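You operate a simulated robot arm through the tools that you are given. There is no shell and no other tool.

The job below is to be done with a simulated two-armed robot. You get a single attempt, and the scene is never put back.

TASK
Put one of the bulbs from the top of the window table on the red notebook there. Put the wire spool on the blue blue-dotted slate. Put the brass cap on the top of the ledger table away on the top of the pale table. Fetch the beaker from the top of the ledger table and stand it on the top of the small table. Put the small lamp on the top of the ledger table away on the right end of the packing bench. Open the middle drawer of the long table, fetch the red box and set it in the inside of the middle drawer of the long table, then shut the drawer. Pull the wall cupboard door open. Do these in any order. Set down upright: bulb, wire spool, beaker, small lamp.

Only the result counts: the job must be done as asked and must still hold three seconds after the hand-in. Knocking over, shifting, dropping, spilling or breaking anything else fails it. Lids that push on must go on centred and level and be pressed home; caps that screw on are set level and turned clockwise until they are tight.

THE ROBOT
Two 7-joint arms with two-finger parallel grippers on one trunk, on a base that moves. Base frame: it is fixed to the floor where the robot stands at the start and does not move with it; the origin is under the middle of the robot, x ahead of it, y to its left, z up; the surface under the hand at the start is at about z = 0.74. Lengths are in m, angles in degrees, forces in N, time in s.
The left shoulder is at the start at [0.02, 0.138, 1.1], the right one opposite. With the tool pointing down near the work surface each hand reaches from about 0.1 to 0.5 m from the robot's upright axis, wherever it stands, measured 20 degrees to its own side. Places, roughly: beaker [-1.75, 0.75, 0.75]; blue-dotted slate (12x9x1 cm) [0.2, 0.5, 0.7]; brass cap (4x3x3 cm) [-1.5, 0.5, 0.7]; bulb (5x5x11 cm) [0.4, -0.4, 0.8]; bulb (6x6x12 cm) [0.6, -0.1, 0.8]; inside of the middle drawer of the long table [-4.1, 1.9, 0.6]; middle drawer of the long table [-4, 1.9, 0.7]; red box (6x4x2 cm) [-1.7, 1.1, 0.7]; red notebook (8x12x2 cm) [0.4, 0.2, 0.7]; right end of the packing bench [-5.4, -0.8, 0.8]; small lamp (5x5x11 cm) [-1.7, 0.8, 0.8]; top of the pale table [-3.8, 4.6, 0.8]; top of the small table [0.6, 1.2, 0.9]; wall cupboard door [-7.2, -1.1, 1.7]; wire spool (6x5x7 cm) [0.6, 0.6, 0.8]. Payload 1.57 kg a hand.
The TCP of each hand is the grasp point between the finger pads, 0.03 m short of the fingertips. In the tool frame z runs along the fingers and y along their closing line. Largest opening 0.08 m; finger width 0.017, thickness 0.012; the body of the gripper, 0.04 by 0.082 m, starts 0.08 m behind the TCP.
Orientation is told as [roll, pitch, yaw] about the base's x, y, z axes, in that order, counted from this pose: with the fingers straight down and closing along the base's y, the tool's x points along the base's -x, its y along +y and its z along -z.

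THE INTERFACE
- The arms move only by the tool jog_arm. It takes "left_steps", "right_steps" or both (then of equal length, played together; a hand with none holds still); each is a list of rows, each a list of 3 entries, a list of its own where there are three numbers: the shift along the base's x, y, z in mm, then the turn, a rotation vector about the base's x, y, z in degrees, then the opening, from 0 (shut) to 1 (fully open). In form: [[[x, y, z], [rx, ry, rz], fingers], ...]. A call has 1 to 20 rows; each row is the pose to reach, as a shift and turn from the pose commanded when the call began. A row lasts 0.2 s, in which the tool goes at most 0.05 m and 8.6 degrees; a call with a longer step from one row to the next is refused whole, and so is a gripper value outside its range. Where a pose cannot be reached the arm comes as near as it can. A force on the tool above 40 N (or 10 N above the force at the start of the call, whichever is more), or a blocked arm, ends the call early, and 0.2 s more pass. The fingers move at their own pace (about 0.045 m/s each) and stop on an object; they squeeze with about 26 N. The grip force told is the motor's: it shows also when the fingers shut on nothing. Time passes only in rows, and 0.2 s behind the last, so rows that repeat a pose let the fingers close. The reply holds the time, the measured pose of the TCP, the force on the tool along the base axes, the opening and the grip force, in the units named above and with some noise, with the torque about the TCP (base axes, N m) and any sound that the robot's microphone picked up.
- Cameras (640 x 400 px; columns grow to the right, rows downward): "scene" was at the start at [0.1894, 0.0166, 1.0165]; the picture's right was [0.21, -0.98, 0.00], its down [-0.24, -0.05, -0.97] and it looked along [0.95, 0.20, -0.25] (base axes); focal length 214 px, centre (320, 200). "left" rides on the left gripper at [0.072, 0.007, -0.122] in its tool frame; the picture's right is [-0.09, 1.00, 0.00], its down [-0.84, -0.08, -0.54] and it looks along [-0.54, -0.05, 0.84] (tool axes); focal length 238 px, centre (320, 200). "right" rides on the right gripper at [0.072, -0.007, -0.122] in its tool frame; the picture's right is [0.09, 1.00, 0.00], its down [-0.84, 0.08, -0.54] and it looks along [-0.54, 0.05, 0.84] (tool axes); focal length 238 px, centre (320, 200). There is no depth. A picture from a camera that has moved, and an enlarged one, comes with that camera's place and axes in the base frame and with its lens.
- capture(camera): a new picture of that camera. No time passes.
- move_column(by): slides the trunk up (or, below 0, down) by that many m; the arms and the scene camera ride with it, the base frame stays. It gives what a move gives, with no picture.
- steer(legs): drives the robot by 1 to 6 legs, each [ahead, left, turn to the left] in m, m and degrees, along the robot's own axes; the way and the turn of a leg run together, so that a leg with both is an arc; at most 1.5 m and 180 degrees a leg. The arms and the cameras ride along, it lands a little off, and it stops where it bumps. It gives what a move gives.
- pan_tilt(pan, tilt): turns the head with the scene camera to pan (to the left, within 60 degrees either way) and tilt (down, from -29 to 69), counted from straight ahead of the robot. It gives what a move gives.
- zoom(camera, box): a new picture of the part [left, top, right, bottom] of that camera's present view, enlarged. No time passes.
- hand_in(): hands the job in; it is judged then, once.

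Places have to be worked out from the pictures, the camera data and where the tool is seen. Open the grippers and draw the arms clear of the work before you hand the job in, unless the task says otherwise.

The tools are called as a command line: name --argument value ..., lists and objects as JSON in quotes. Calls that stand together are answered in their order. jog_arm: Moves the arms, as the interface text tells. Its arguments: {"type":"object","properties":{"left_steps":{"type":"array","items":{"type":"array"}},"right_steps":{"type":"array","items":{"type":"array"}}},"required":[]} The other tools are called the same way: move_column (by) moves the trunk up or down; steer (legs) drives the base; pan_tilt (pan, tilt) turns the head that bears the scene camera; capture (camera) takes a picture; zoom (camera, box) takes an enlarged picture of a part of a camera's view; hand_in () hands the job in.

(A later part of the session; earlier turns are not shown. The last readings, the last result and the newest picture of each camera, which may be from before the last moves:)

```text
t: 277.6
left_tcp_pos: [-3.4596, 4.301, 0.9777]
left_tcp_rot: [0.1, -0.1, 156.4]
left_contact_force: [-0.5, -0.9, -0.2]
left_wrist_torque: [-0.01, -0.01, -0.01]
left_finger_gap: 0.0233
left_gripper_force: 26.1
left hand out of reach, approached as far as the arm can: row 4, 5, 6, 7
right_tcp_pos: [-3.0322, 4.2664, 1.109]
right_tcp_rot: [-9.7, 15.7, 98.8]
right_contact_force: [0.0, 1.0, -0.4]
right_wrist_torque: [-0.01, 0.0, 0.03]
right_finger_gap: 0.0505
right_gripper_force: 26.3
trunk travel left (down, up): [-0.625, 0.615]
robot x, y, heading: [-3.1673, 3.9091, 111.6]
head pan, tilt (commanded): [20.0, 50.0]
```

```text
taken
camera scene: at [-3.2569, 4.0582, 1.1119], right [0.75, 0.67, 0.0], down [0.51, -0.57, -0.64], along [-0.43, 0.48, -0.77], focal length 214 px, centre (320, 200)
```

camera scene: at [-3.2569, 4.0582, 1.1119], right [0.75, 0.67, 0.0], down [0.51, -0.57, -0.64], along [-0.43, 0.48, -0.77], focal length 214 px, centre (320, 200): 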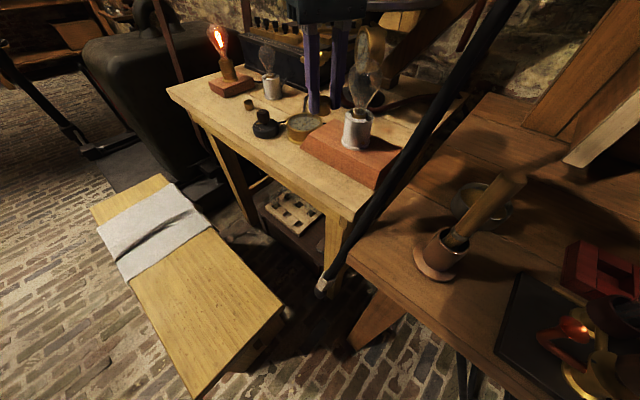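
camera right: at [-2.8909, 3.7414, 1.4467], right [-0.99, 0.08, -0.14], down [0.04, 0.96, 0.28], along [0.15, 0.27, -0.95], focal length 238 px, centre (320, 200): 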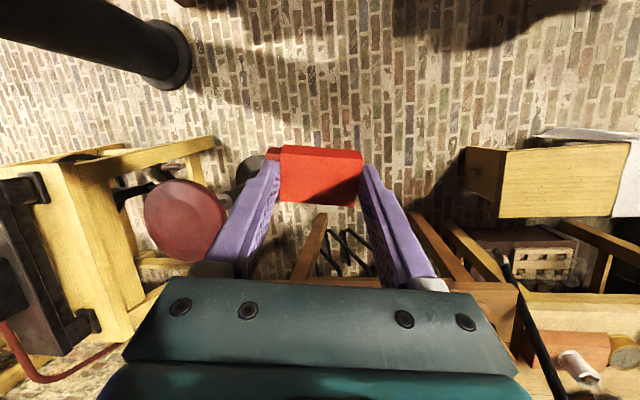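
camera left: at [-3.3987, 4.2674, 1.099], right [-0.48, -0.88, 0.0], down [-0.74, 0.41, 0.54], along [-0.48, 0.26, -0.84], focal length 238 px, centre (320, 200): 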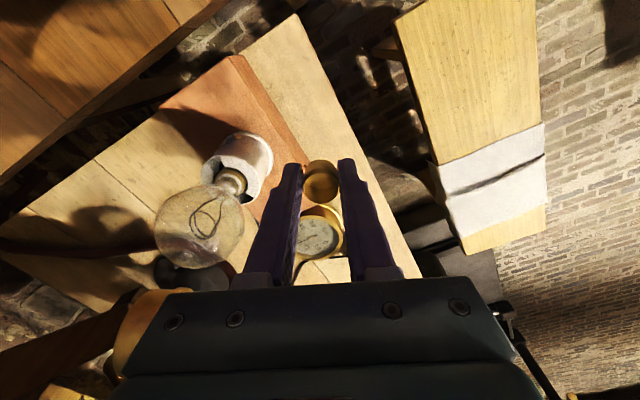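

Just out of reach, and the hand's wide side faces the bulb. I rotate the left hand by −66° so its narrow side faces the bulb, and look with the right camera before lowering the trunk further.

jog_arm --left_steps '[[[-10, -5, 5], [0, 0, -8.2], 0], [[-20, -10, 10], [0, 0, -16.4], 0], [[-30, -10, 10], [0, 0, -24.6], 0], [[-40, -10, 10], [0, 0, -32.8], 0], [[-50, -10, 10], [0, 0, -41], 0], [[-60, -10, 10], [0, 0, -49.2], 0], [[-60, -10, 10], [0, 0, -57.4], 0], [[-60, -10, 10], [0, 0, -65.6], 0], [[-60, -10, 10], [0, 0, -65.6], 0]]'

capture --camera "right"

capture --camera "left"

```text
t: 279.6
left_tcp_pos: [-3.5201, 4.287, 0.9873]
left_tcp_rot: [0.1, 0.0, 90.8]
left_contact_force: [-0.1, 1.0, -0.2]
left_wrist_torque: [-0.01, 0.0, -0.02]
left_finger_gap: 0.0232
left_gripper_force: 25.7
left hand out of reach, approached as far as the arm can: row 2, 6, 7, 8, 9
right_tcp_pos: [-3.0323, 4.2664, 1.1099]
right_tcp_rot: [-9.7, 15.7, 99.0]
right_contact_force: [0.0, -0.1, -0.4]
right_wrist_torque: [0.0, -0.03, 0.0]
right_finger_gap: 0.0507
right_gripper_force: 25.8
trunk travel left (down, up): [-0.625, 0.615]
robot x, y, heading: [-3.1634, 3.908, 111.8]
head pan, tilt (commanded): [20.0, 50.0]
```

```text
taken
camera right: at [-3.0405, 4.2271, 1.2467], right [-0.95, -0.28, -0.14], down [-0.31, 0.91, 0.27], along [0.05, 0.3, -0.95], focal length 238 px, centre (320, 200)
```

right: 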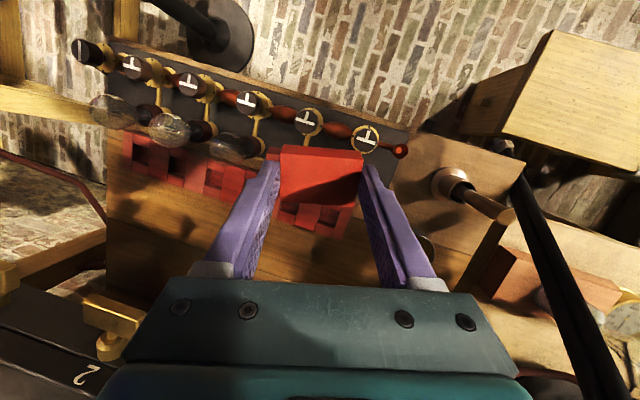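

```text
taken
camera left: at [-3.5265, 4.2146, 1.11], right [-1.0, 0.08, 0.0], down [0.07, 0.84, 0.54], along [0.04, 0.54, -0.84], focal length 238 px, centre (320, 200)
```

left: 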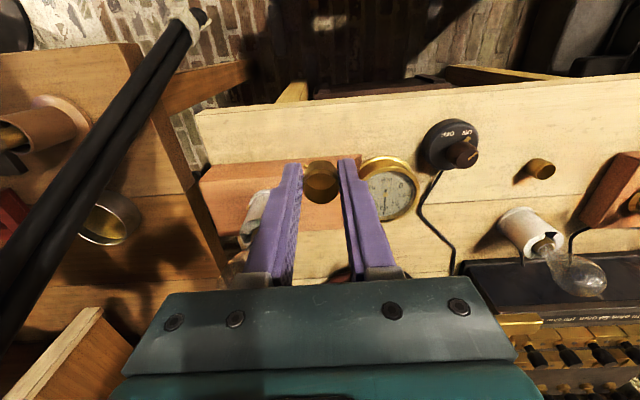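

The strip runs y 4.276–4.348 here; its middle at x≈−3.52 is y≈4.312. I lower the trunk by 0.08 and edge the base 3 cm ahead to gain reach.

move_column --by -0.08

steer --legs '[[0.03, 0, 0]]'

capture --camera "left"

```text
t: 280.7
left_tcp_pos: [-3.5195, 4.2863, 0.9076]
left_tcp_rot: [0.0, 0.0, 90.9]
left_contact_force: [0.3, 0.3, -0.5]
left_wrist_torque: [0.02, -0.01, 0.01]
left_finger_gap: 0.0233
left_gripper_force: 26.2
right_tcp_pos: [-3.0326, 4.2659, 1.0294]
right_tcp_rot: [-9.7, 15.8, 98.9]
right_contact_force: [-0.5, 0.0, 0.1]
right_wrist_torque: [0.0, -0.02, 0.0]
right_finger_gap: 0.0505
right_gripper_force: 26.2
trunk travel left (down, up): [-0.545, 0.695]
robot x, y, heading: [-3.168, 3.9126, 111.6]
head pan, tilt (commanded): [20.0, 50.0]
```

```text
t: 281.6
left_tcp_pos: [-3.5309, 4.3152, 0.9077]
left_tcp_rot: [0.1, 0.1, 91.0]
left_contact_force: [0.2, 0.8, 0.0]
left_wrist_torque: [0.0, 0.03, 0.01]
left_finger_gap: 0.0234
left_gripper_force: 25.7
right_tcp_pos: [-3.0438, 4.2935, 1.0298]
right_tcp_rot: [-9.8, 15.8, 98.8]
right_contact_force: [1.0, -0.1, -0.6]
right_wrist_torque: [0.01, -0.03, -0.03]
right_finger_gap: 0.0505
right_gripper_force: 25.9
trunk travel left (down, up): [-0.545, 0.695]
robot x, y, heading: [-3.1781, 3.9413, 112.3]
head pan, tilt (commanded): [20.0, 50.0]
```

```text
taken
camera left: at [-3.5374, 4.2426, 1.0301], right [-1.0, 0.08, 0.0], down [0.07, 0.84, 0.54], along [0.04, 0.54, -0.84], focal length 238 px, centre (320, 200)
```

left: 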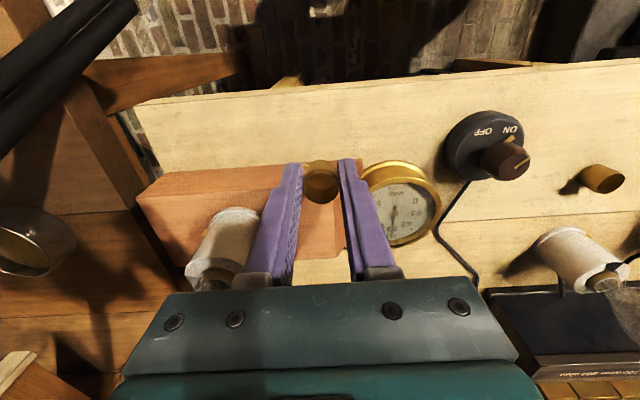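

The landing point projects to the middle of the free strip. I lower toward it.

jog_arm --left_steps '[[[0, 0, -20], [0, 0, 0], 0], [[0, 0, -40], [0, 0, 0], 0], [[0, 0, -60], [0, 0, 0], 0], [[0, 0, -70], [0, 0, 0], 0], [[0, 0, -70], [0, 0, 0], 0]]'

capture --camera "left"

zoom --camera "scene" --box '[200, 40, 420, 200]'

```text
t: 282.8
left_tcp_pos: [-3.5269, 4.3011, 0.8401]
left_tcp_rot: [0.1, 0.1, 90.8]
left_contact_force: [0.1, 0.4, -0.5]
left_wrist_torque: [0.02, 0.03, 0.0]
left_finger_gap: 0.0236
left_gripper_force: 25.4
left hand out of reach, approached as far as the arm can: row 2, 3, 4, 5
right_tcp_pos: [-3.0438, 4.2925, 1.0292]
right_tcp_rot: [-9.7, 15.8, 98.8]
right_contact_force: [-0.2, 0.2, 0.6]
right_wrist_torque: [0.03, -0.01, 0.02]
right_finger_gap: 0.0505
right_gripper_force: 26.1
trunk travel left (down, up): [-0.545, 0.695]
robot x, y, heading: [-3.1782, 3.9356, 111.6]
head pan, tilt (commanded): [20.0, 50.0]
```

```text
taken
camera left: at [-3.5335, 4.2299, 0.9631], right [-1.0, 0.08, 0.0], down [0.07, 0.84, 0.54], along [0.04, 0.54, -0.84], focal length 238 px, centre (320, 200)
```

left: 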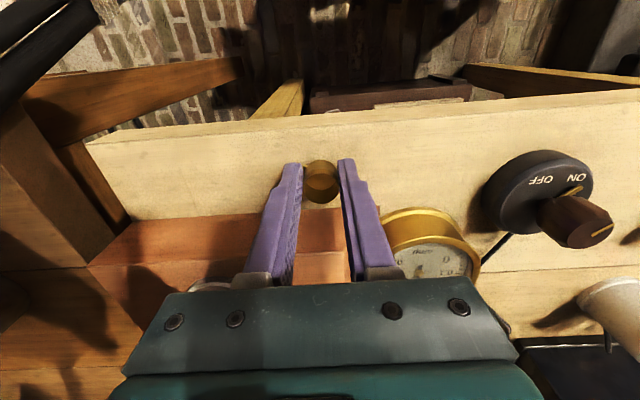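

```text
2.50 times, centred on (310, 120) of scene
camera zoom: at [-3.2679, 4.0858, 1.0318], right [0.75, 0.67, 0.0], down [0.51, -0.57, -0.64], along [-0.43, 0.48, -0.77], focal length 536 px, centre (345, 400)
```

zoom: 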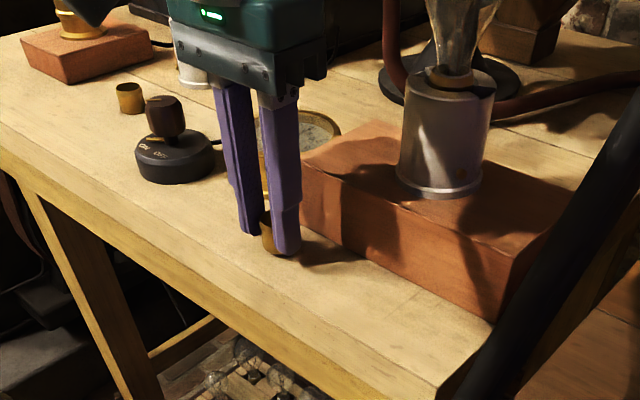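

Nearly there, but the arm is at its reach limit. I lower the trunk in small steps instead, which lowers the cap straight down.

move_column --by -0.01

jog_arm --left_steps '[[[0, 5, 6], [0, 0, 0], 0], [[0, 9, 6], [0, 0, 0], 0], [[0, 9, 6], [0, 0, 0], 0]]'

```text
t: 283.3
left_tcp_pos: [-3.5262, 4.3032, 0.8312]
left_tcp_rot: [0.1, -0.1, 90.8]
left_contact_force: [2.2, -2.1, 16.5]
left_wrist_torque: [0.03, -0.1, -0.01]
left_finger_gap: 0.0234
left_gripper_force: 26.1
right_tcp_pos: [-3.0446, 4.2946, 1.019]
right_tcp_rot: [-9.6, 15.8, 98.8]
right_contact_force: [-0.3, 0.0, -0.3]
right_wrist_torque: [-0.02, -0.01, 0.06]
right_finger_gap: 0.0506
right_gripper_force: 25.9
trunk travel left (down, up): [-0.535, 0.705]
robot x, y, heading: [-3.1753, 3.9356, 111.6]
head pan, tilt (commanded): [20.0, 50.0]
```

```text
t: 284.1
left_tcp_pos: [-3.5262, 4.3043, 0.8373]
left_tcp_rot: [0.2, 0.0, 90.9]
left_contact_force: [-0.7, 0.1, -0.1]
left_wrist_torque: [-0.01, -0.03, -0.02]
left_finger_gap: 0.0235
left_gripper_force: 26.3
left hand out of reach, approached as far as the arm can: row 2, 3
right_tcp_pos: [-3.0451, 4.2928, 1.0202]
right_tcp_rot: [-9.6, 15.8, 98.8]
right_contact_force: [0.5, -0.3, -0.3]
right_wrist_torque: [-0.01, -0.01, 0.0]
right_finger_gap: 0.0506
right_gripper_force: 25.7
trunk travel left (down, up): [-0.535, 0.705]
robot x, y, heading: [-3.1734, 3.9403, 111.7]
head pan, tilt (commanded): [20.0, 50.0]
```

Contact showed at TCP z≈0.832, so the table's top is at about 0.795; the cap is 3 cm inside the front edge. I lower the last millimetres by arm and release.

jog_arm --left_steps '[[[0, 0, -2.5], [0, 0, 0], 0], [[0, 0, -5], [0, 0, 0], 0], [[0, 0, -5], [0, 0, 0], 0]]'

```text
t: 284.9
left_tcp_pos: [-3.5266, 4.3036, 0.833]
left_tcp_rot: [0.1, 0.0, 90.9]
left_contact_force: [-0.8, -1.1, 0.7]
left_wrist_torque: [0.01, -0.01, 0.0]
left_finger_gap: 0.0233
left_gripper_force: 25.9
right_tcp_pos: [-3.0438, 4.2931, 1.02]
right_tcp_rot: [-9.6, 15.6, 98.8]
right_contact_force: [1.0, -0.1, -0.6]
right_wrist_torque: [0.02, 0.01, 0.0]
right_finger_gap: 0.0505
right_gripper_force: 26.1
trunk travel left (down, up): [-0.535, 0.705]
robot x, y, heading: [-3.178, 3.9421, 111.9]
head pan, tilt (commanded): [20.0, 50.0]
```

jog_arm --left_steps '[[[0, 0, -1], [0, 0, 0], 0], [[0, 0, -1.5], [0, 0, 0], 0], [[0, 0, -1.5], [0, 0, 0], 0.35], [[0, 0, -1.5], [0, 0, 0], 0.5], [[0, 0, -1.5], [0, 0, 0], 0.6], [[0, 0, -1.5], [0, 0, 0], 0.6]]'

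capture --camera "left"

zoom --camera "scene" --box '[200, 40, 420, 200]'

```text
t: 286.3
left_tcp_pos: [-3.5245, 4.3034, 0.8334]
left_tcp_rot: [0.2, 0.0, 90.9]
left_contact_force: [0.5, 0.2, 0.9]
left_wrist_torque: [0.0, -0.01, 0.05]
left_finger_gap: 0.0478
left_gripper_force: 0.1
right_tcp_pos: [-3.0452, 4.2921, 1.0185]
right_tcp_rot: [-9.7, 15.7, 98.8]
right_contact_force: [0.7, -0.1, -0.7]
right_wrist_torque: [0.01, 0.03, 0.03]
right_finger_gap: 0.0506
right_gripper_force: 25.5
trunk travel left (down, up): [-0.535, 0.705]
robot x, y, heading: [-3.1774, 3.9381, 111.7]
head pan, tilt (commanded): [20.0, 50.0]
```

```text
taken
camera left: at [-3.5327, 4.2316, 0.9554], right [-1.0, 0.08, 0.0], down [0.07, 0.84, 0.54], along [0.04, 0.54, -0.84], focal length 238 px, centre (320, 200)
```

left: 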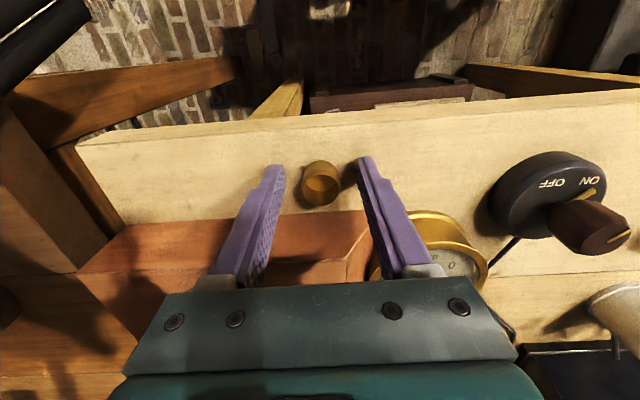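

```text
2.50 times, centred on (310, 120) of scene
camera zoom: at [-3.2679, 4.0859, 1.0219], right [0.75, 0.67, 0.0], down [0.51, -0.57, -0.64], along [-0.43, 0.48, -0.77], focal length 536 px, centre (345, 400)
```

zoom: 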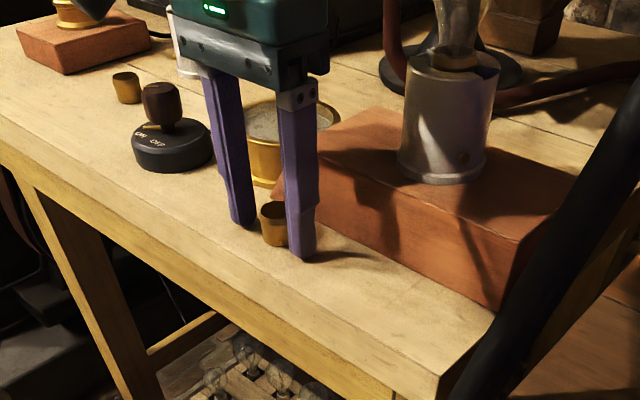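

The cap rests on the pale table. I raise the left hand straight up and back away.

jog_arm --left_steps '[[[0, 0, 10], [0, 0, 0], 0.6], [[0, 0, 30], [0, 0, 0], 0.6], [[0, -5, 60], [0, 0, 0], 0.6], [[0, -10, 95], [0, 0, 0], 0.8], [[0, -20, 130], [0, 0, 0], 1], [[0, -40, 160], [0, 0, 0], 1], [[0, -60, 180], [0, 0, 0], 1], [[0, -60, 180], [0, 0, 0], 1]]'

zoom --camera "scene" --box '[200, 40, 420, 200]'

steer --legs '[[-0.25, 0, 0]]'

```text
t: 288.1
left_tcp_pos: [-3.5267, 4.2434, 1.0122]
left_tcp_rot: [0.1, 0.1, 90.9]
left_contact_force: [-0.5, 0.3, -0.8]
left_wrist_torque: [0.0, -0.02, 0.0]
left_finger_gap: 0.0799
left_gripper_force: 0.1
right_tcp_pos: [-3.043, 4.2924, 1.0199]
right_tcp_rot: [-9.7, 15.7, 99.0]
right_contact_force: [0.3, -0.6, -0.3]
right_wrist_torque: [0.0, 0.01, 0.0]
right_finger_gap: 0.0505
right_gripper_force: 26.2
trunk travel left (down, up): [-0.535, 0.705]
robot x, y, heading: [-3.1794, 3.9372, 111.6]
head pan, tilt (commanded): [20.0, 50.0]
```

```text
2.50 times, centred on (310, 120) of scene
camera zoom: at [-3.2679, 4.0859, 1.0219], right [0.75, 0.67, 0.0], down [0.51, -0.57, -0.64], along [-0.43, 0.48, -0.77], focal length 536 px, centre (345, 400)
```

zoom: 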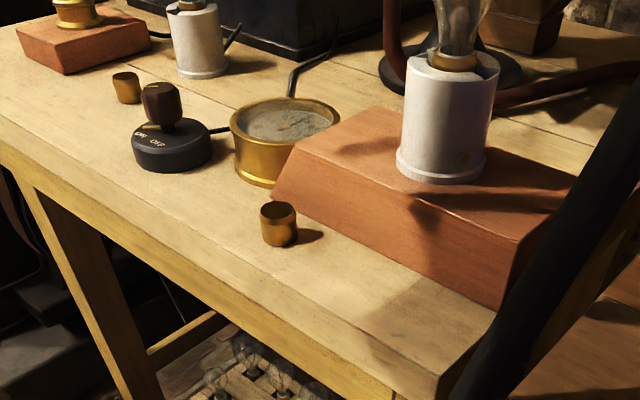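

```text
t: 290.0
left_tcp_pos: [-3.4326, 4.0109, 1.0104]
left_tcp_rot: [0.1, 0.0, 91.0]
left_contact_force: [0.0, -0.3, -0.2]
left_wrist_torque: [0.01, 0.01, -0.01]
left_finger_gap: 0.0802
left_gripper_force: 0.1
right_tcp_pos: [-2.9517, 4.0596, 1.0203]
right_tcp_rot: [-9.6, 15.8, 99.0]
right_contact_force: [-0.3, -0.2, -0.8]
right_wrist_torque: [0.01, 0.01, -0.01]
right_finger_gap: 0.0505
right_gripper_force: 25.6
trunk travel left (down, up): [-0.535, 0.705]
robot x, y, heading: [-3.085, 3.7043, 111.9]
head pan, tilt (commanded): [20.0, 50.0]
```

Cap done. I drive back along the aisle to the middle of the long table and turn to face it.

steer --legs '[[0, 0, -22], [-0.9, 0, 0], [-0.9, 0, 0], [0, 0, 90]]'

pan_tilt --pan 0 --tilt 25

capture --camera "scene"

```text
t: 304.1
left_tcp_pos: [-3.4911, 1.6852, 1.0109]
left_tcp_rot: [0.1, 0.0, 158.8]
left_contact_force: [-0.3, 0.1, 0.0]
left_wrist_torque: [0.01, 0.03, -0.01]
left_finger_gap: 0.0798
left_gripper_force: 0.0
right_tcp_pos: [-3.3552, 2.1481, 1.0202]
right_tcp_rot: [-9.7, 15.6, 166.8]
right_contact_force: [-0.7, -0.6, -0.1]
right_wrist_torque: [-0.02, 0.0, 0.01]
right_finger_gap: 0.0505
right_gripper_force: 26.0
trunk travel left (down, up): [-0.535, 0.705]
robot x, y, heading: [-3.0782, 1.89, 179.8]
head pan, tilt (commanded): [20.0, 50.0]
```

```text
t: 304.9
left_tcp_pos: [-3.4909, 1.6849, 1.0114]
left_tcp_rot: [0.1, 0.0, 158.7]
left_contact_force: [0.7, 0.9, -0.3]
left_wrist_torque: [-0.01, 0.01, 0.0]
left_finger_gap: 0.0799
left_gripper_force: 0.1
right_tcp_pos: [-3.3557, 2.1503, 1.0195]
right_tcp_rot: [-9.8, 15.8, 166.8]
right_contact_force: [-0.7, -0.1, -0.2]
right_wrist_torque: [0.03, -0.01, -0.01]
right_finger_gap: 0.0504
right_gripper_force: 26.0
trunk travel left (down, up): [-0.535, 0.705]
robot x, y, heading: [-3.0799, 1.8924, 179.7]
head pan, tilt (commanded): [0.0, 25.0]
```

```text
taken
camera scene: at [-3.2705, 1.8902, 1.0593], right [0.01, 1.0, 0.0], down [0.42, 0.0, -0.91], along [-0.91, 0.0, -0.42], focal length 214 px, centre (320, 200)
```

scene: 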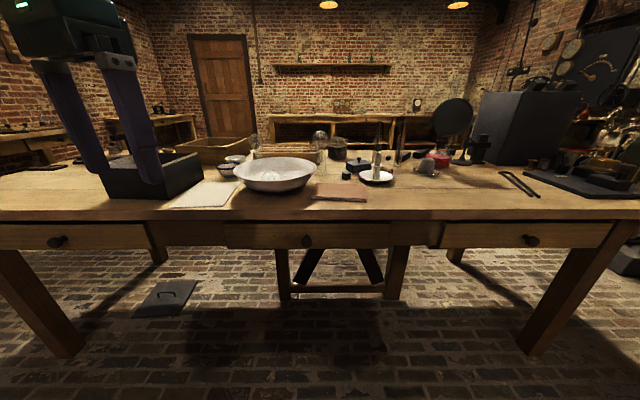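

I am in front of the long table; the middle drawer's knob is near (−3.83, 1.85). I zoom in on it and straighten the left hand's yaw.

jog_arm --left_steps '[[[0, 0, 0], [0, 0, 7], 1], [[0, 0, 0], [0, 0, 14], 1], [[0, 0, 0], [0, 0, 21.3], 1], [[0, 0, 0], [0, 0, 21.3], 1]]'

zoom --camera "scene" --box '[210, 180, 410, 300]'

```text
t: 305.9
left_tcp_pos: [-3.4905, 1.6839, 1.0105]
left_tcp_rot: [0.1, 0.0, -179.8]
left_contact_force: [1.0, -0.3, 0.8]
left_wrist_torque: [0.0, -0.02, -0.03]
left_finger_gap: 0.0801
left_gripper_force: 0.0
right_tcp_pos: [-3.3553, 2.1502, 1.0187]
right_tcp_rot: [-9.7, 15.7, 166.8]
right_contact_force: [-0.1, -0.8, 0.7]
right_wrist_torque: [0.0, 0.0, 0.01]
right_finger_gap: 0.0506
right_gripper_force: 26.4
trunk travel left (down, up): [-0.535, 0.705]
robot x, y, heading: [-3.0764, 1.8951, 179.6]
head pan, tilt (commanded): [0.0, 25.0]
```

```text
3.20 times, centred on (310, 240) of scene
camera zoom: at [-3.2705, 1.8903, 1.0594], right [0.01, 1.0, 0.0], down [0.42, 0.0, -0.91], along [-0.91, 0.01, -0.42], focal length 686 px, centre (352, 72)
```

zoom: 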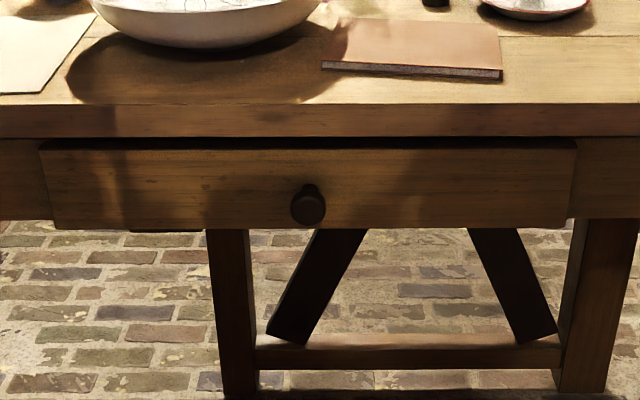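

I drive 0.25 m closer and take a second view to triangulate the knob.

steer --legs '[[0.25, 0, 0]]'

pan_tilt --pan 0 --tilt 45

capture --camera "scene"

capture --camera "left"

```text
t: 307.8
left_tcp_pos: [-3.7393, 1.6859, 1.0114]
left_tcp_rot: [0.1, -0.1, -180.0]
left_contact_force: [0.6, -1.0, -0.4]
left_wrist_torque: [-0.03, 0.03, 0.01]
left_finger_gap: 0.0799
left_gripper_force: 0.2
right_tcp_pos: [-3.6025, 2.1526, 1.0202]
right_tcp_rot: [-9.7, 15.7, 166.7]
right_contact_force: [0.2, 0.0, 0.0]
right_wrist_torque: [0.0, -0.02, 0.0]
right_finger_gap: 0.0503
right_gripper_force: 26.2
trunk travel left (down, up): [-0.535, 0.705]
robot x, y, heading: [-3.3253, 1.8932, 179.5]
head pan, tilt (commanded): [0.0, 25.0]
```

```text
t: 308.6
left_tcp_pos: [-3.74, 1.6872, 1.0112]
left_tcp_rot: [0.0, 0.0, -180.0]
left_contact_force: [0.8, 1.0, 0.0]
left_wrist_torque: [0.04, 0.0, 0.02]
left_finger_gap: 0.0799
left_gripper_force: 0.0
right_tcp_pos: [-3.6042, 2.151, 1.0196]
right_tcp_rot: [-9.7, 15.7, 166.8]
right_contact_force: [0.1, -0.2, -0.2]
right_wrist_torque: [-0.04, -0.03, 0.0]
right_finger_gap: 0.0507
right_gripper_force: 26.2
trunk travel left (down, up): [-0.535, 0.705]
robot x, y, heading: [-3.326, 1.8962, 179.6]
head pan, tilt (commanded): [0.0, 45.0]
```

```text
taken
camera scene: at [-3.5085, 1.8922, 1.0289], right [0.01, 1.0, 0.0], down [0.71, -0.01, -0.71], along [-0.71, 0.01, -0.71], focal length 214 px, centre (320, 200)
```

scene: 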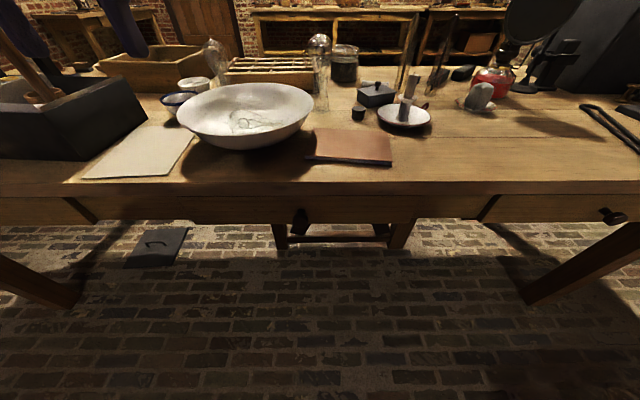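

```text
taken
camera left: at [-3.6697, 1.6804, 1.1338], right [-0.09, -1.0, 0.0], down [-0.84, 0.08, 0.54], along [-0.54, 0.05, -0.84], focal length 238 px, centre (320, 200)
```

left: 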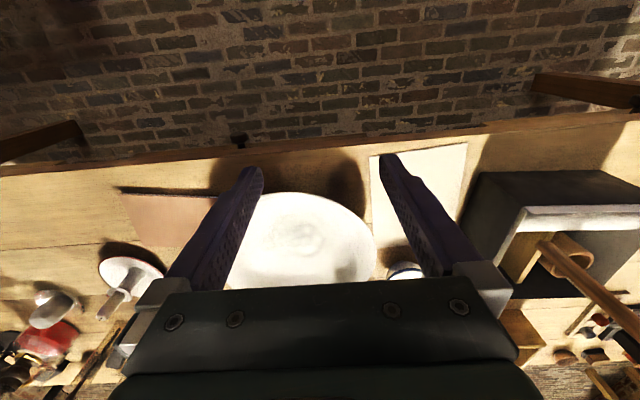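

Triangulated: table edge x≈−3.824 at z 0.76, drawer knob centre (−3.825, 1.846, 0.647). I tilt the left hand 60° forward (pointing at the drawer) and move it in front of the table.

jog_arm --left_steps '[[[15, 10, -10], [0, 7.5, 0], 1], [[30, 20, -20], [0, 15, 0], 1], [[40, 35, -30], [0, 22.5, 0], 1], [[50, 50, -40], [0, 30, 0], 1], [[50, 70, -50], [0, 37.5, 0], 1], [[50, 90, -60], [0, 45, 0], 1], [[50, 110, -70], [0, 52.5, 0], 1], [[50, 130, -80], [0, 60, 0], 1], [[50, 159, -80], [0, 60, 0], 1], [[50, 159, -80], [0, 60, 0], 1]]'

move_column --by -0.16

pan_tilt --pan 0 --tilt 30

capture --camera "scene"

capture --camera "left"

```text
t: 310.7
left_tcp_pos: [-3.7222, 1.8057, 0.9658]
left_tcp_rot: [-9.1, -63.7, -163.6]
left_contact_force: [0.0, 0.2, -0.3]
left_wrist_torque: [-0.03, 0.02, -0.01]
left_finger_gap: 0.08
left_gripper_force: 0.0
right_tcp_pos: [-3.604, 2.1509, 1.0196]
right_tcp_rot: [-9.6, 15.7, 166.6]
right_contact_force: [0.4, -0.1, 0.1]
right_wrist_torque: [0.05, -0.02, 0.01]
right_finger_gap: 0.0507
right_gripper_force: 26.4
trunk travel left (down, up): [-0.535, 0.705]
robot x, y, heading: [-3.3254, 1.8913, 179.5]
head pan, tilt (commanded): [0.0, 45.0]
stopped in row 10 (left hand): the arm was blocked; the commanded pose is now the measured one
```

```text
t: 312.5
left_tcp_pos: [-3.7231, 1.8047, 0.8034]
left_tcp_rot: [-8.7, -63.3, -163.7]
left_contact_force: [-0.3, -0.1, -0.2]
left_wrist_torque: [-0.01, 0.01, 0.01]
left_finger_gap: 0.0802
left_gripper_force: 0.1
right_tcp_pos: [-3.6037, 2.1519, 0.8589]
right_tcp_rot: [-9.7, 15.8, 166.7]
right_contact_force: [0.5, 1.2, -0.6]
right_wrist_torque: [0.0, 0.01, 0.01]
right_finger_gap: 0.0507
right_gripper_force: 26.0
trunk travel left (down, up): [-0.375, 0.865]
robot x, y, heading: [-3.3244, 1.8958, 179.6]
head pan, tilt (commanded): [0.0, 45.0]
```

```text
t: 313.3
left_tcp_pos: [-3.7245, 1.8048, 0.8052]
left_tcp_rot: [-9.4, -63.6, -162.8]
left_contact_force: [0.5, 0.4, -0.4]
left_wrist_torque: [0.02, 0.01, -0.02]
left_finger_gap: 0.0802
left_gripper_force: 0.0
right_tcp_pos: [-3.6034, 2.1531, 0.8595]
right_tcp_rot: [-9.7, 15.8, 166.7]
right_contact_force: [0.6, 0.0, -0.3]
right_wrist_torque: [0.02, -0.02, 0.01]
right_finger_gap: 0.0505
right_gripper_force: 26.4
trunk travel left (down, up): [-0.375, 0.865]
robot x, y, heading: [-3.3255, 1.8931, 179.3]
head pan, tilt (commanded): [0.0, 30.0]
```

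```text
taken
camera scene: at [-3.5102, 1.921, 0.8837], right [0.33, 0.94, 0.0], down [0.54, -0.19, -0.82], along [-0.77, 0.27, -0.57], focal length 214 px, centre (320, 200)
```

scene: 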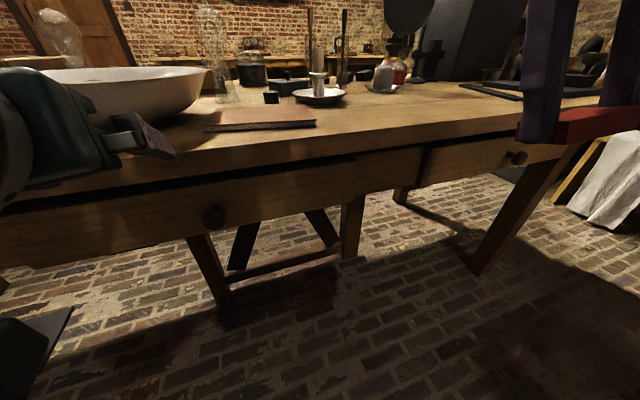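

```text
taken
camera left: at [-3.5858, 1.8201, 0.7954], right [0.11, -0.99, 0.01], down [0.12, 0.02, 0.99], along [-0.99, -0.11, 0.12], focal length 238 px, centre (320, 200)
```

left: 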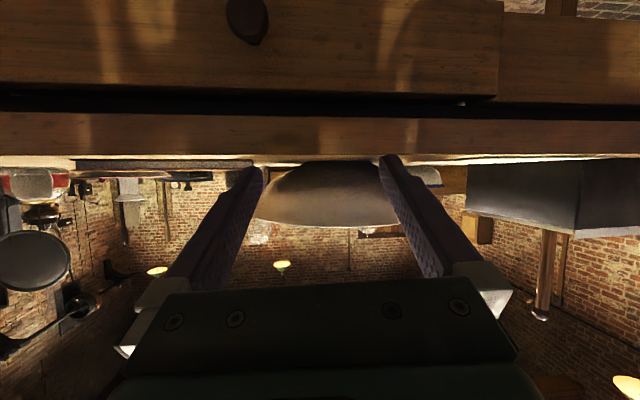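

The left hand is pressing against the head there (the head couldn't pan). I move the hand to the left, away from the head, and correct its orientation.

jog_arm --left_steps '[[[-5, -20, 0], [0, 0, 0], 1], [[-10, -45, 0], [-1, -1, -2], 1], [[-10, -70, 0], [-2, -2, -4], 1], [[-10, -95, 0], [-3, -3, -6], 1], [[-10, -120, 0], [-3.7, -4.3, -8.4], 1], [[-10, -120, 0], [-3.7, -4.3, -8.4], 1]]'

steer --legs '[[0, -0.2, 0]]'

pan_tilt --pan 15 --tilt 30

capture --camera "scene"

capture --camera "left"

```text
t: 314.7
left_tcp_pos: [-3.7314, 1.6897, 0.8]
left_tcp_rot: [0.6, -59.2, 179.1]
left_contact_force: [-0.6, -0.4, -0.6]
left_wrist_torque: [0.03, 0.02, 0.03]
left_finger_gap: 0.0799
left_gripper_force: 0.1
right_tcp_pos: [-3.604, 2.1519, 0.8608]
right_tcp_rot: [-9.7, 15.8, 166.7]
right_contact_force: [0.1, -0.3, -0.6]
right_wrist_torque: [-0.02, 0.01, 0.03]
right_finger_gap: 0.0505
right_gripper_force: 25.7
trunk travel left (down, up): [-0.375, 0.865]
robot x, y, heading: [-3.3284, 1.8919, 179.3]
head pan, tilt (commanded): [0.0, 30.0]
```

```text
t: 316.3
left_tcp_pos: [-3.7295, 1.8869, 0.8023]
left_tcp_rot: [0.6, -59.4, 179.1]
left_contact_force: [0.0, -0.1, 0.1]
left_wrist_torque: [-0.02, 0.0, 0.03]
left_finger_gap: 0.0802
left_gripper_force: 0.1
right_tcp_pos: [-3.6024, 2.3492, 0.8589]
right_tcp_rot: [-9.7, 15.8, 166.7]
right_contact_force: [0.7, 0.2, 0.3]
right_wrist_torque: [0.02, 0.01, 0.02]
right_finger_gap: 0.0506
right_gripper_force: 26.0
trunk travel left (down, up): [-0.375, 0.865]
robot x, y, heading: [-3.3232, 2.0871, 179.6]
head pan, tilt (commanded): [0.0, 30.0]
```

```text
t: 317.1
left_tcp_pos: [-3.73, 1.8872, 0.8017]
left_tcp_rot: [0.6, -59.2, 179.2]
left_contact_force: [0.1, 0.2, -0.3]
left_wrist_torque: [0.02, 0.03, 0.0]
left_finger_gap: 0.0801
left_gripper_force: 0.0
right_tcp_pos: [-3.602, 2.3489, 0.8599]
right_tcp_rot: [-9.7, 15.9, 166.7]
right_contact_force: [-0.6, -0.8, -1.1]
right_wrist_torque: [0.01, -0.03, 0.0]
right_finger_gap: 0.0505
right_gripper_force: 25.8
trunk travel left (down, up): [-0.375, 0.865]
robot x, y, heading: [-3.3223, 2.0889, 179.7]
head pan, tilt (commanded): [15.0, 30.0]
```

```text
taken
camera scene: at [-3.5132, 2.0666, 0.8914], right [-0.25, 0.97, 0.0], down [0.48, 0.13, -0.87], along [-0.84, -0.22, -0.5], focal length 214 px, centre (320, 200)
```

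scene: 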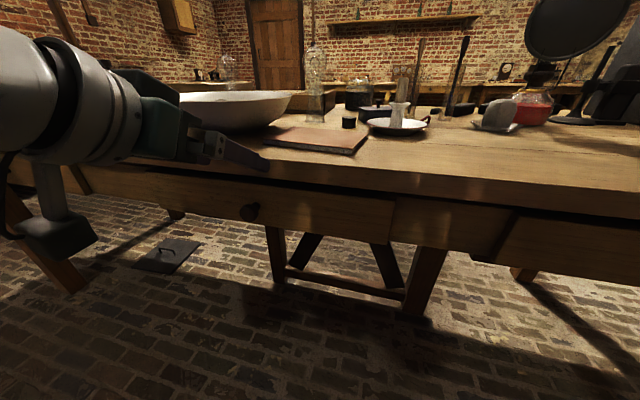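

```text
taken
camera left: at [-3.5901, 1.8788, 0.8027], right [-0.05, -0.99, 0.08], down [0.04, 0.08, 1.0], along [-1.0, 0.06, 0.03], focal length 238 px, centre (320, 200)
```

left: 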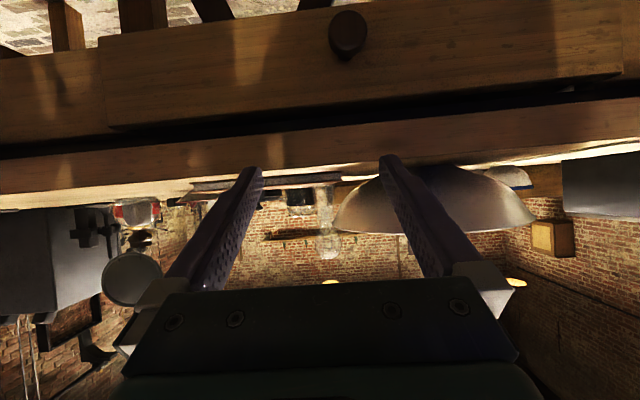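

The knob is confirmed near (−3.825, 1.849, 0.65). I go to a pre-grasp point 7 cm back along the tool axis.

jog_arm --left_steps '[[[0, -10, -25], [0, 0, 0], 1], [[-5, -20, -50], [0, 0, 0], 1], [[-10, -30, -80], [0, 0, 0], 1], [[-20, -38, -112], [0, 0, 0], 1], [[-20, -38, -112], [0, 0, 0], 1]]'

capture --camera "left"

capture --camera "scene"

```text
t: 318.2
left_tcp_pos: [-3.7517, 1.8476, 0.6894]
left_tcp_rot: [0.6, -59.3, 179.1]
left_contact_force: [-0.2, 0.5, 0.4]
left_wrist_torque: [0.01, 0.01, -0.01]
left_finger_gap: 0.0798
left_gripper_force: 0.1
right_tcp_pos: [-3.6027, 2.3496, 0.8601]
right_tcp_rot: [-9.7, 15.8, 166.7]
right_contact_force: [0.3, -0.8, 0.2]
right_wrist_torque: [0.02, -0.01, -0.01]
right_finger_gap: 0.0505
right_gripper_force: 25.9
trunk travel left (down, up): [-0.375, 0.865]
robot x, y, heading: [-3.3265, 2.0915, 179.5]
head pan, tilt (commanded): [15.0, 30.0]
```

```text
taken
camera left: at [-3.6105, 1.8407, 0.6902], right [-0.05, -0.99, 0.08], down [0.04, 0.08, 1.0], along [-1.0, 0.06, 0.03], focal length 238 px, centre (320, 200)
```

left: 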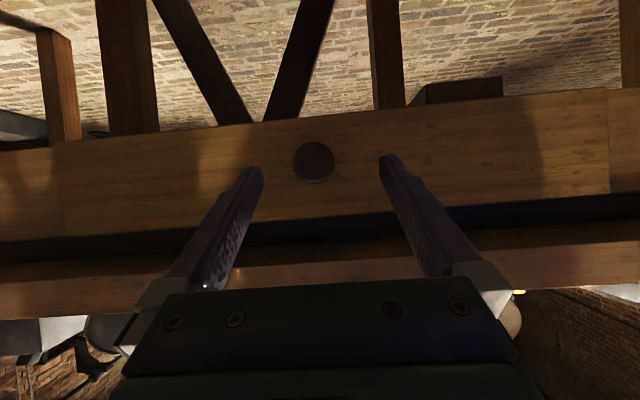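

```text
taken
camera scene: at [-3.5131, 2.0665, 0.8914], right [-0.25, 0.97, 0.0], down [0.48, 0.13, -0.87], along [-0.84, -0.22, -0.5], focal length 214 px, centre (320, 200)
```

scene: 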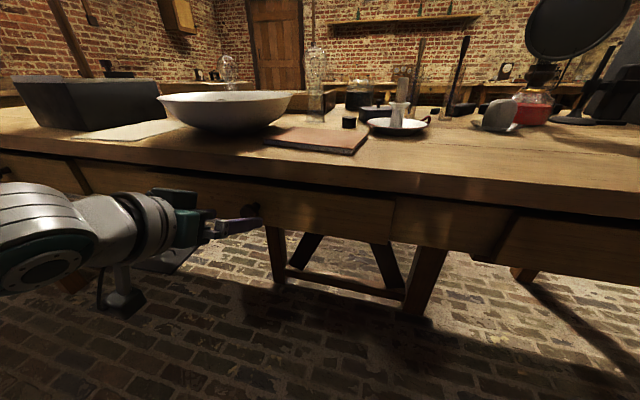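

The knob is at about (−3.825, 1.855, 0.661). I align with it and slide in along the tool axis.

jog_arm --left_steps '[[[0, 7, 16], [0, 0, 0], 1], [[-15, 7, 7], [0, 0, 0], 1], [[-30, 7, -2], [0, 0, 0], 1], [[-45, 7, -11], [0, 0, 0], 1], [[-55, 7, -16], [0, 0, 0], 1], [[-55, 7, -16], [0, 0, 0], 1]]'

capture --camera "left"

zoom --camera "scene" --box '[150, 160, 330, 260]'

```text
t: 319.6
left_tcp_pos: [-3.8032, 1.8555, 0.6736]
left_tcp_rot: [0.6, -59.2, 179.2]
left_contact_force: [8.5, -1.2, 2.8]
left_wrist_torque: [-0.11, 0.04, 0.36]
left_finger_gap: 0.0799
left_gripper_force: 0.1
right_tcp_pos: [-3.6007, 2.3485, 0.8597]
right_tcp_rot: [-9.7, 15.8, 166.8]
right_contact_force: [0.1, 0.5, 0.0]
right_wrist_torque: [-0.01, 0.0, -0.03]
right_finger_gap: 0.0508
right_gripper_force: 25.7
trunk travel left (down, up): [-0.375, 0.865]
robot x, y, heading: [-3.3239, 2.0948, 179.7]
head pan, tilt (commanded): [15.0, 30.0]
```

```text
taken
camera left: at [-3.663, 1.8479, 0.6743], right [-0.05, -0.99, 0.08], down [0.04, 0.08, 1.0], along [-1.0, 0.06, 0.03], focal length 238 px, centre (320, 200)
```

left: 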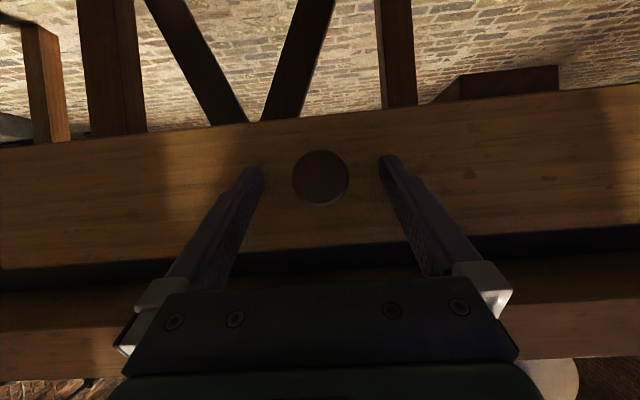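

```text
3.56 times, centred on (240, 210) of scene
camera zoom: at [-3.5113, 2.0664, 0.8911], right [-0.25, 0.97, 0.0], down [0.49, 0.13, -0.87], along [-0.84, -0.22, -0.5], focal length 763 px, centre (604, 164)
```

zoom: 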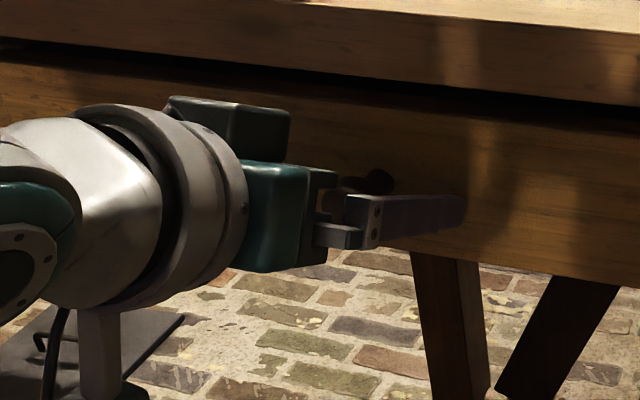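

The fingertips just touch the drawer front and the knob is between them. I back off 3 mm and close on the knob.

jog_arm --left_steps '[[[3, 0, 1], [0, 0, 0], 1], [[3, 0, 1], [0, 0, 0], 0.7], [[3, 0, 1], [0, 0, 0], 0.4], [[3, 0, 1], [0, 0, 0], 0], [[3, 0, 1], [0, 0, 0], 0], [[3, 0, 1], [0, 0, 0], 0]]'

capture --camera "left"

```text
t: 321.1
left_tcp_pos: [-3.8024, 1.8547, 0.6753]
left_tcp_rot: [0.7, -59.3, 179.1]
left_contact_force: [-0.9, -2.9, -1.6]
left_wrist_torque: [-0.05, 0.02, 0.06]
left_finger_gap: 0.0336
left_gripper_force: 32.5
right_tcp_pos: [-3.6014, 2.3494, 0.8587]
right_tcp_rot: [-9.7, 15.9, 166.7]
right_contact_force: [0.0, -0.5, -0.5]
right_wrist_torque: [-0.01, -0.01, 0.01]
right_finger_gap: 0.0505
right_gripper_force: 25.8
trunk travel left (down, up): [-0.375, 0.865]
robot x, y, heading: [-3.3227, 2.0899, 179.8]
head pan, tilt (commanded): [15.0, 30.0]
```

```text
taken
camera left: at [-3.6623, 1.8471, 0.6761], right [-0.05, -0.99, 0.09], down [0.04, 0.08, 1.0], along [-1.0, 0.06, 0.03], focal length 238 px, centre (320, 200)
```

left: 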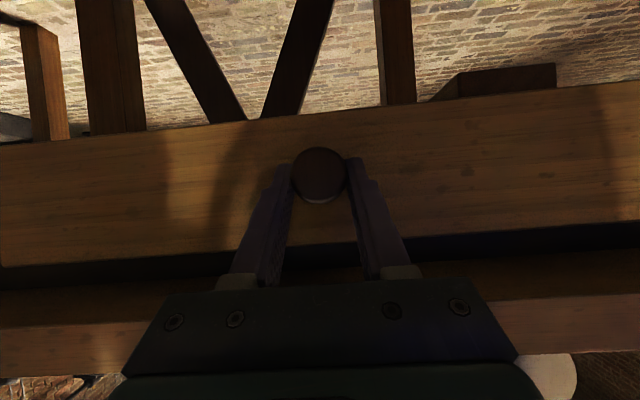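

Knob gripped. I pull the drawer out slowly, 60 mm first.

jog_arm --left_steps '[[[8, 0, 0], [0, 0, 0], 0], [[18, 0, 0], [0, 0, 0], 0], [[30, 0, 0], [0, 0, 0], 0], [[45, 0, 0], [0, 0, 0], 0], [[60, 0, 0], [0, 0, 0], 0], [[60, 0, 0], [0, 0, 0], 0]]'

capture --camera "scene"

```text
t: 322.4
left_tcp_pos: [-3.7421, 1.854, 0.6753]
left_tcp_rot: [0.7, -59.3, 179.0]
left_contact_force: [1.8, -2.0, 0.3]
left_wrist_torque: [-0.09, 0.36, -0.01]
left_finger_gap: 0.0336
left_gripper_force: 41.2
right_tcp_pos: [-3.601, 2.3491, 0.8596]
right_tcp_rot: [-9.6, 15.8, 166.7]
right_contact_force: [0.3, 0.1, -0.2]
right_wrist_torque: [0.03, 0.0, 0.02]
right_finger_gap: 0.0505
right_gripper_force: 25.9
trunk travel left (down, up): [-0.375, 0.865]
robot x, y, heading: [-3.3236, 2.0912, 179.8]
head pan, tilt (commanded): [15.0, 30.0]
```

```text
taken
camera scene: at [-3.5128, 2.066, 0.8914], right [-0.25, 0.97, 0.0], down [0.48, 0.13, -0.87], along [-0.84, -0.22, -0.5], focal length 214 px, centre (320, 200)
```

scene: 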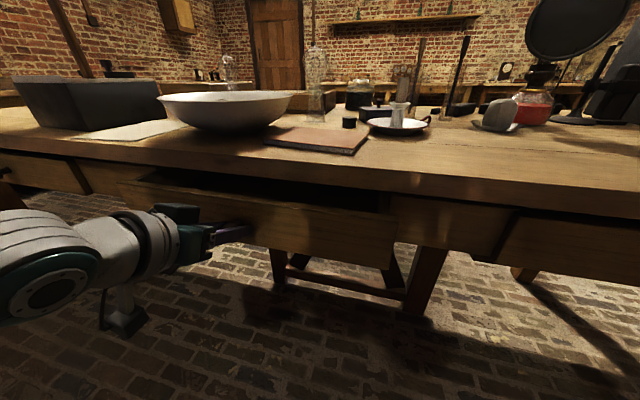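

The drawer slides. I pull it another 110 mm.

jog_arm --left_steps '[[[15, 0, 0], [0, 0, 0], 0], [[32, 0, 0], [0, 0, 0], 0], [[50, 0, 0], [0, 0, 0], 0], [[70, 0, 0], [0, 0, 0], 0], [[90, 0, 0], [0, 0, 0], 0], [[110, 0, 0], [0, 0, 0], 0], [[110, 0, 0], [0, 0, 0], 0]]'

pan_tilt --pan 10 --tilt 50

capture --camera "scene"

capture --camera "right"

```text
t: 324.1
left_tcp_pos: [-3.6295, 1.855, 0.6754]
left_tcp_rot: [0.7, -59.3, 178.9]
left_contact_force: [2.4, -5.0, 1.4]
left_wrist_torque: [-0.11, 0.3, 0.07]
left_finger_gap: 0.0336
left_gripper_force: 41.0
right_tcp_pos: [-3.6018, 2.3482, 0.8591]
right_tcp_rot: [-9.6, 15.9, 166.8]
right_contact_force: [0.4, 0.1, -0.3]
right_wrist_torque: [0.01, -0.05, -0.02]
right_finger_gap: 0.0507
right_gripper_force: 25.9
trunk travel left (down, up): [-0.375, 0.865]
robot x, y, heading: [-3.324, 2.0903, 179.4]
head pan, tilt (commanded): [15.0, 30.0]
```

```text
t: 324.9
left_tcp_pos: [-3.6292, 1.8548, 0.6742]
left_tcp_rot: [0.7, -59.3, 179.0]
left_contact_force: [2.6, -3.7, 5.5]
left_wrist_torque: [-0.04, -0.23, 0.08]
left_finger_gap: 0.0332
left_gripper_force: 41.5
right_tcp_pos: [-3.6011, 2.3476, 0.859]
right_tcp_rot: [-9.6, 15.8, 166.8]
right_contact_force: [0.6, 0.1, -0.6]
right_wrist_torque: [0.0, -0.01, 0.03]
right_finger_gap: 0.0507
right_gripper_force: 26.7
trunk travel left (down, up): [-0.375, 0.865]
robot x, y, heading: [-3.3266, 2.0881, 179.7]
head pan, tilt (commanded): [10.0, 50.0]
```

```text
taken
camera scene: at [-3.5013, 2.0751, 0.8619], right [-0.17, 0.99, 0.0], down [0.76, 0.13, -0.64], along [-0.63, -0.11, -0.77], focal length 214 px, centre (320, 200)
```

scene: 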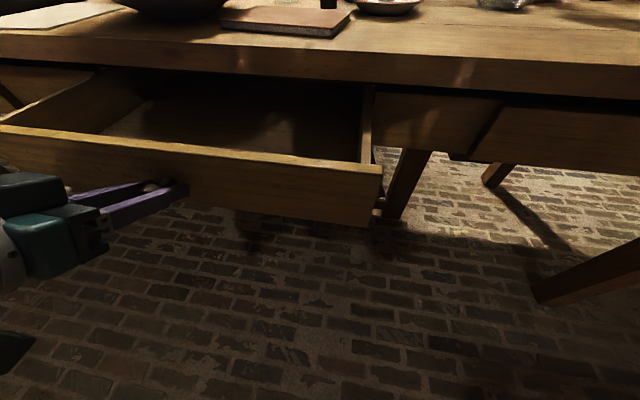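

```text
taken
camera right: at [-3.5691, 2.3258, 0.9963], right [-0.09, -0.99, -0.13], down [-0.96, 0.05, 0.27], along [-0.26, 0.16, -0.95], focal length 238 px, centre (320, 200)
```

right: 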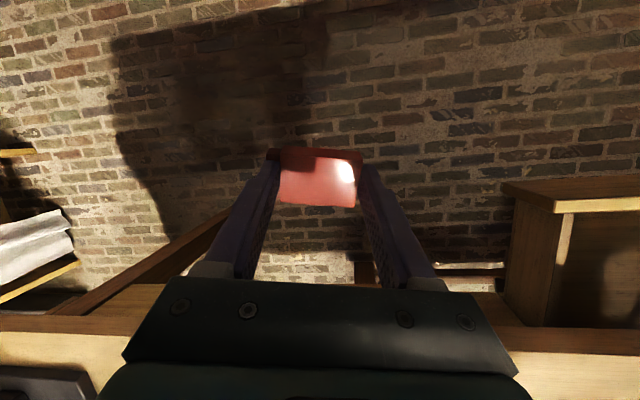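

The drawer is open about 17 cm. I release the knob and retract the left hand, since the right arm needs the robot centred more to the left.

jog_arm --left_steps '[[[0, 0, 0], [0, 0, 0], 0.5], [[0, 0, 0], [0, 0, 0], 0.8], [[0, 0, 0], [0, 0, 0], 1], [[15, 0, 9], [0, 0, 0], 1], [[35, -10, 20], [0, 0, 0], 1], [[55, -30, 32], [0, 0, 0], 1], [[60, -60, 60], [0, 0, 0], 1], [[60, -90, 90], [0, 0, 0], 1], [[60, -120, 120], [0, 0, 0], 1], [[60, -120, 120], [0, 0, 0], 1]]'

capture --camera "scene"

```text
t: 327.1
left_tcp_pos: [-3.5732, 1.734, 0.7945]
left_tcp_rot: [0.6, -59.3, 178.9]
left_contact_force: [0.6, 0.1, 0.3]
left_wrist_torque: [0.01, -0.03, 0.0]
left_finger_gap: 0.08
left_gripper_force: 0.1
left hand out of reach, approached as far as the arm can: row 8
right_tcp_pos: [-3.6016, 2.35, 0.8603]
right_tcp_rot: [-9.7, 15.9, 166.7]
right_contact_force: [0.1, 0.2, 0.5]
right_wrist_torque: [0.02, 0.0, -0.01]
right_finger_gap: 0.0506
right_gripper_force: 26.2
trunk travel left (down, up): [-0.375, 0.865]
robot x, y, heading: [-3.3208, 2.0896, 179.5]
head pan, tilt (commanded): [10.0, 50.0]
```

```text
taken
camera scene: at [-3.5016, 2.0767, 0.8619], right [-0.17, 0.99, 0.0], down [0.76, 0.13, -0.64], along [-0.63, -0.11, -0.77], focal length 214 px, centre (320, 200)
```

scene: 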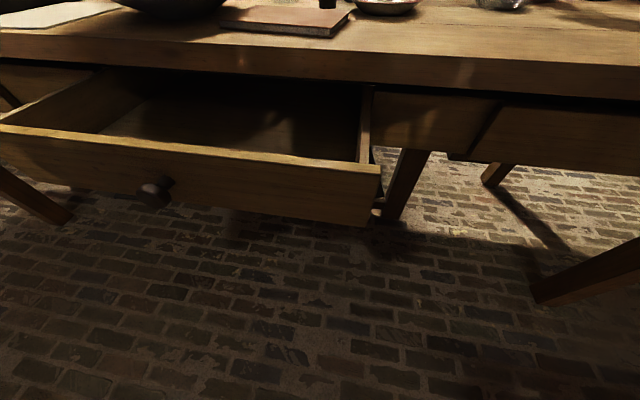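

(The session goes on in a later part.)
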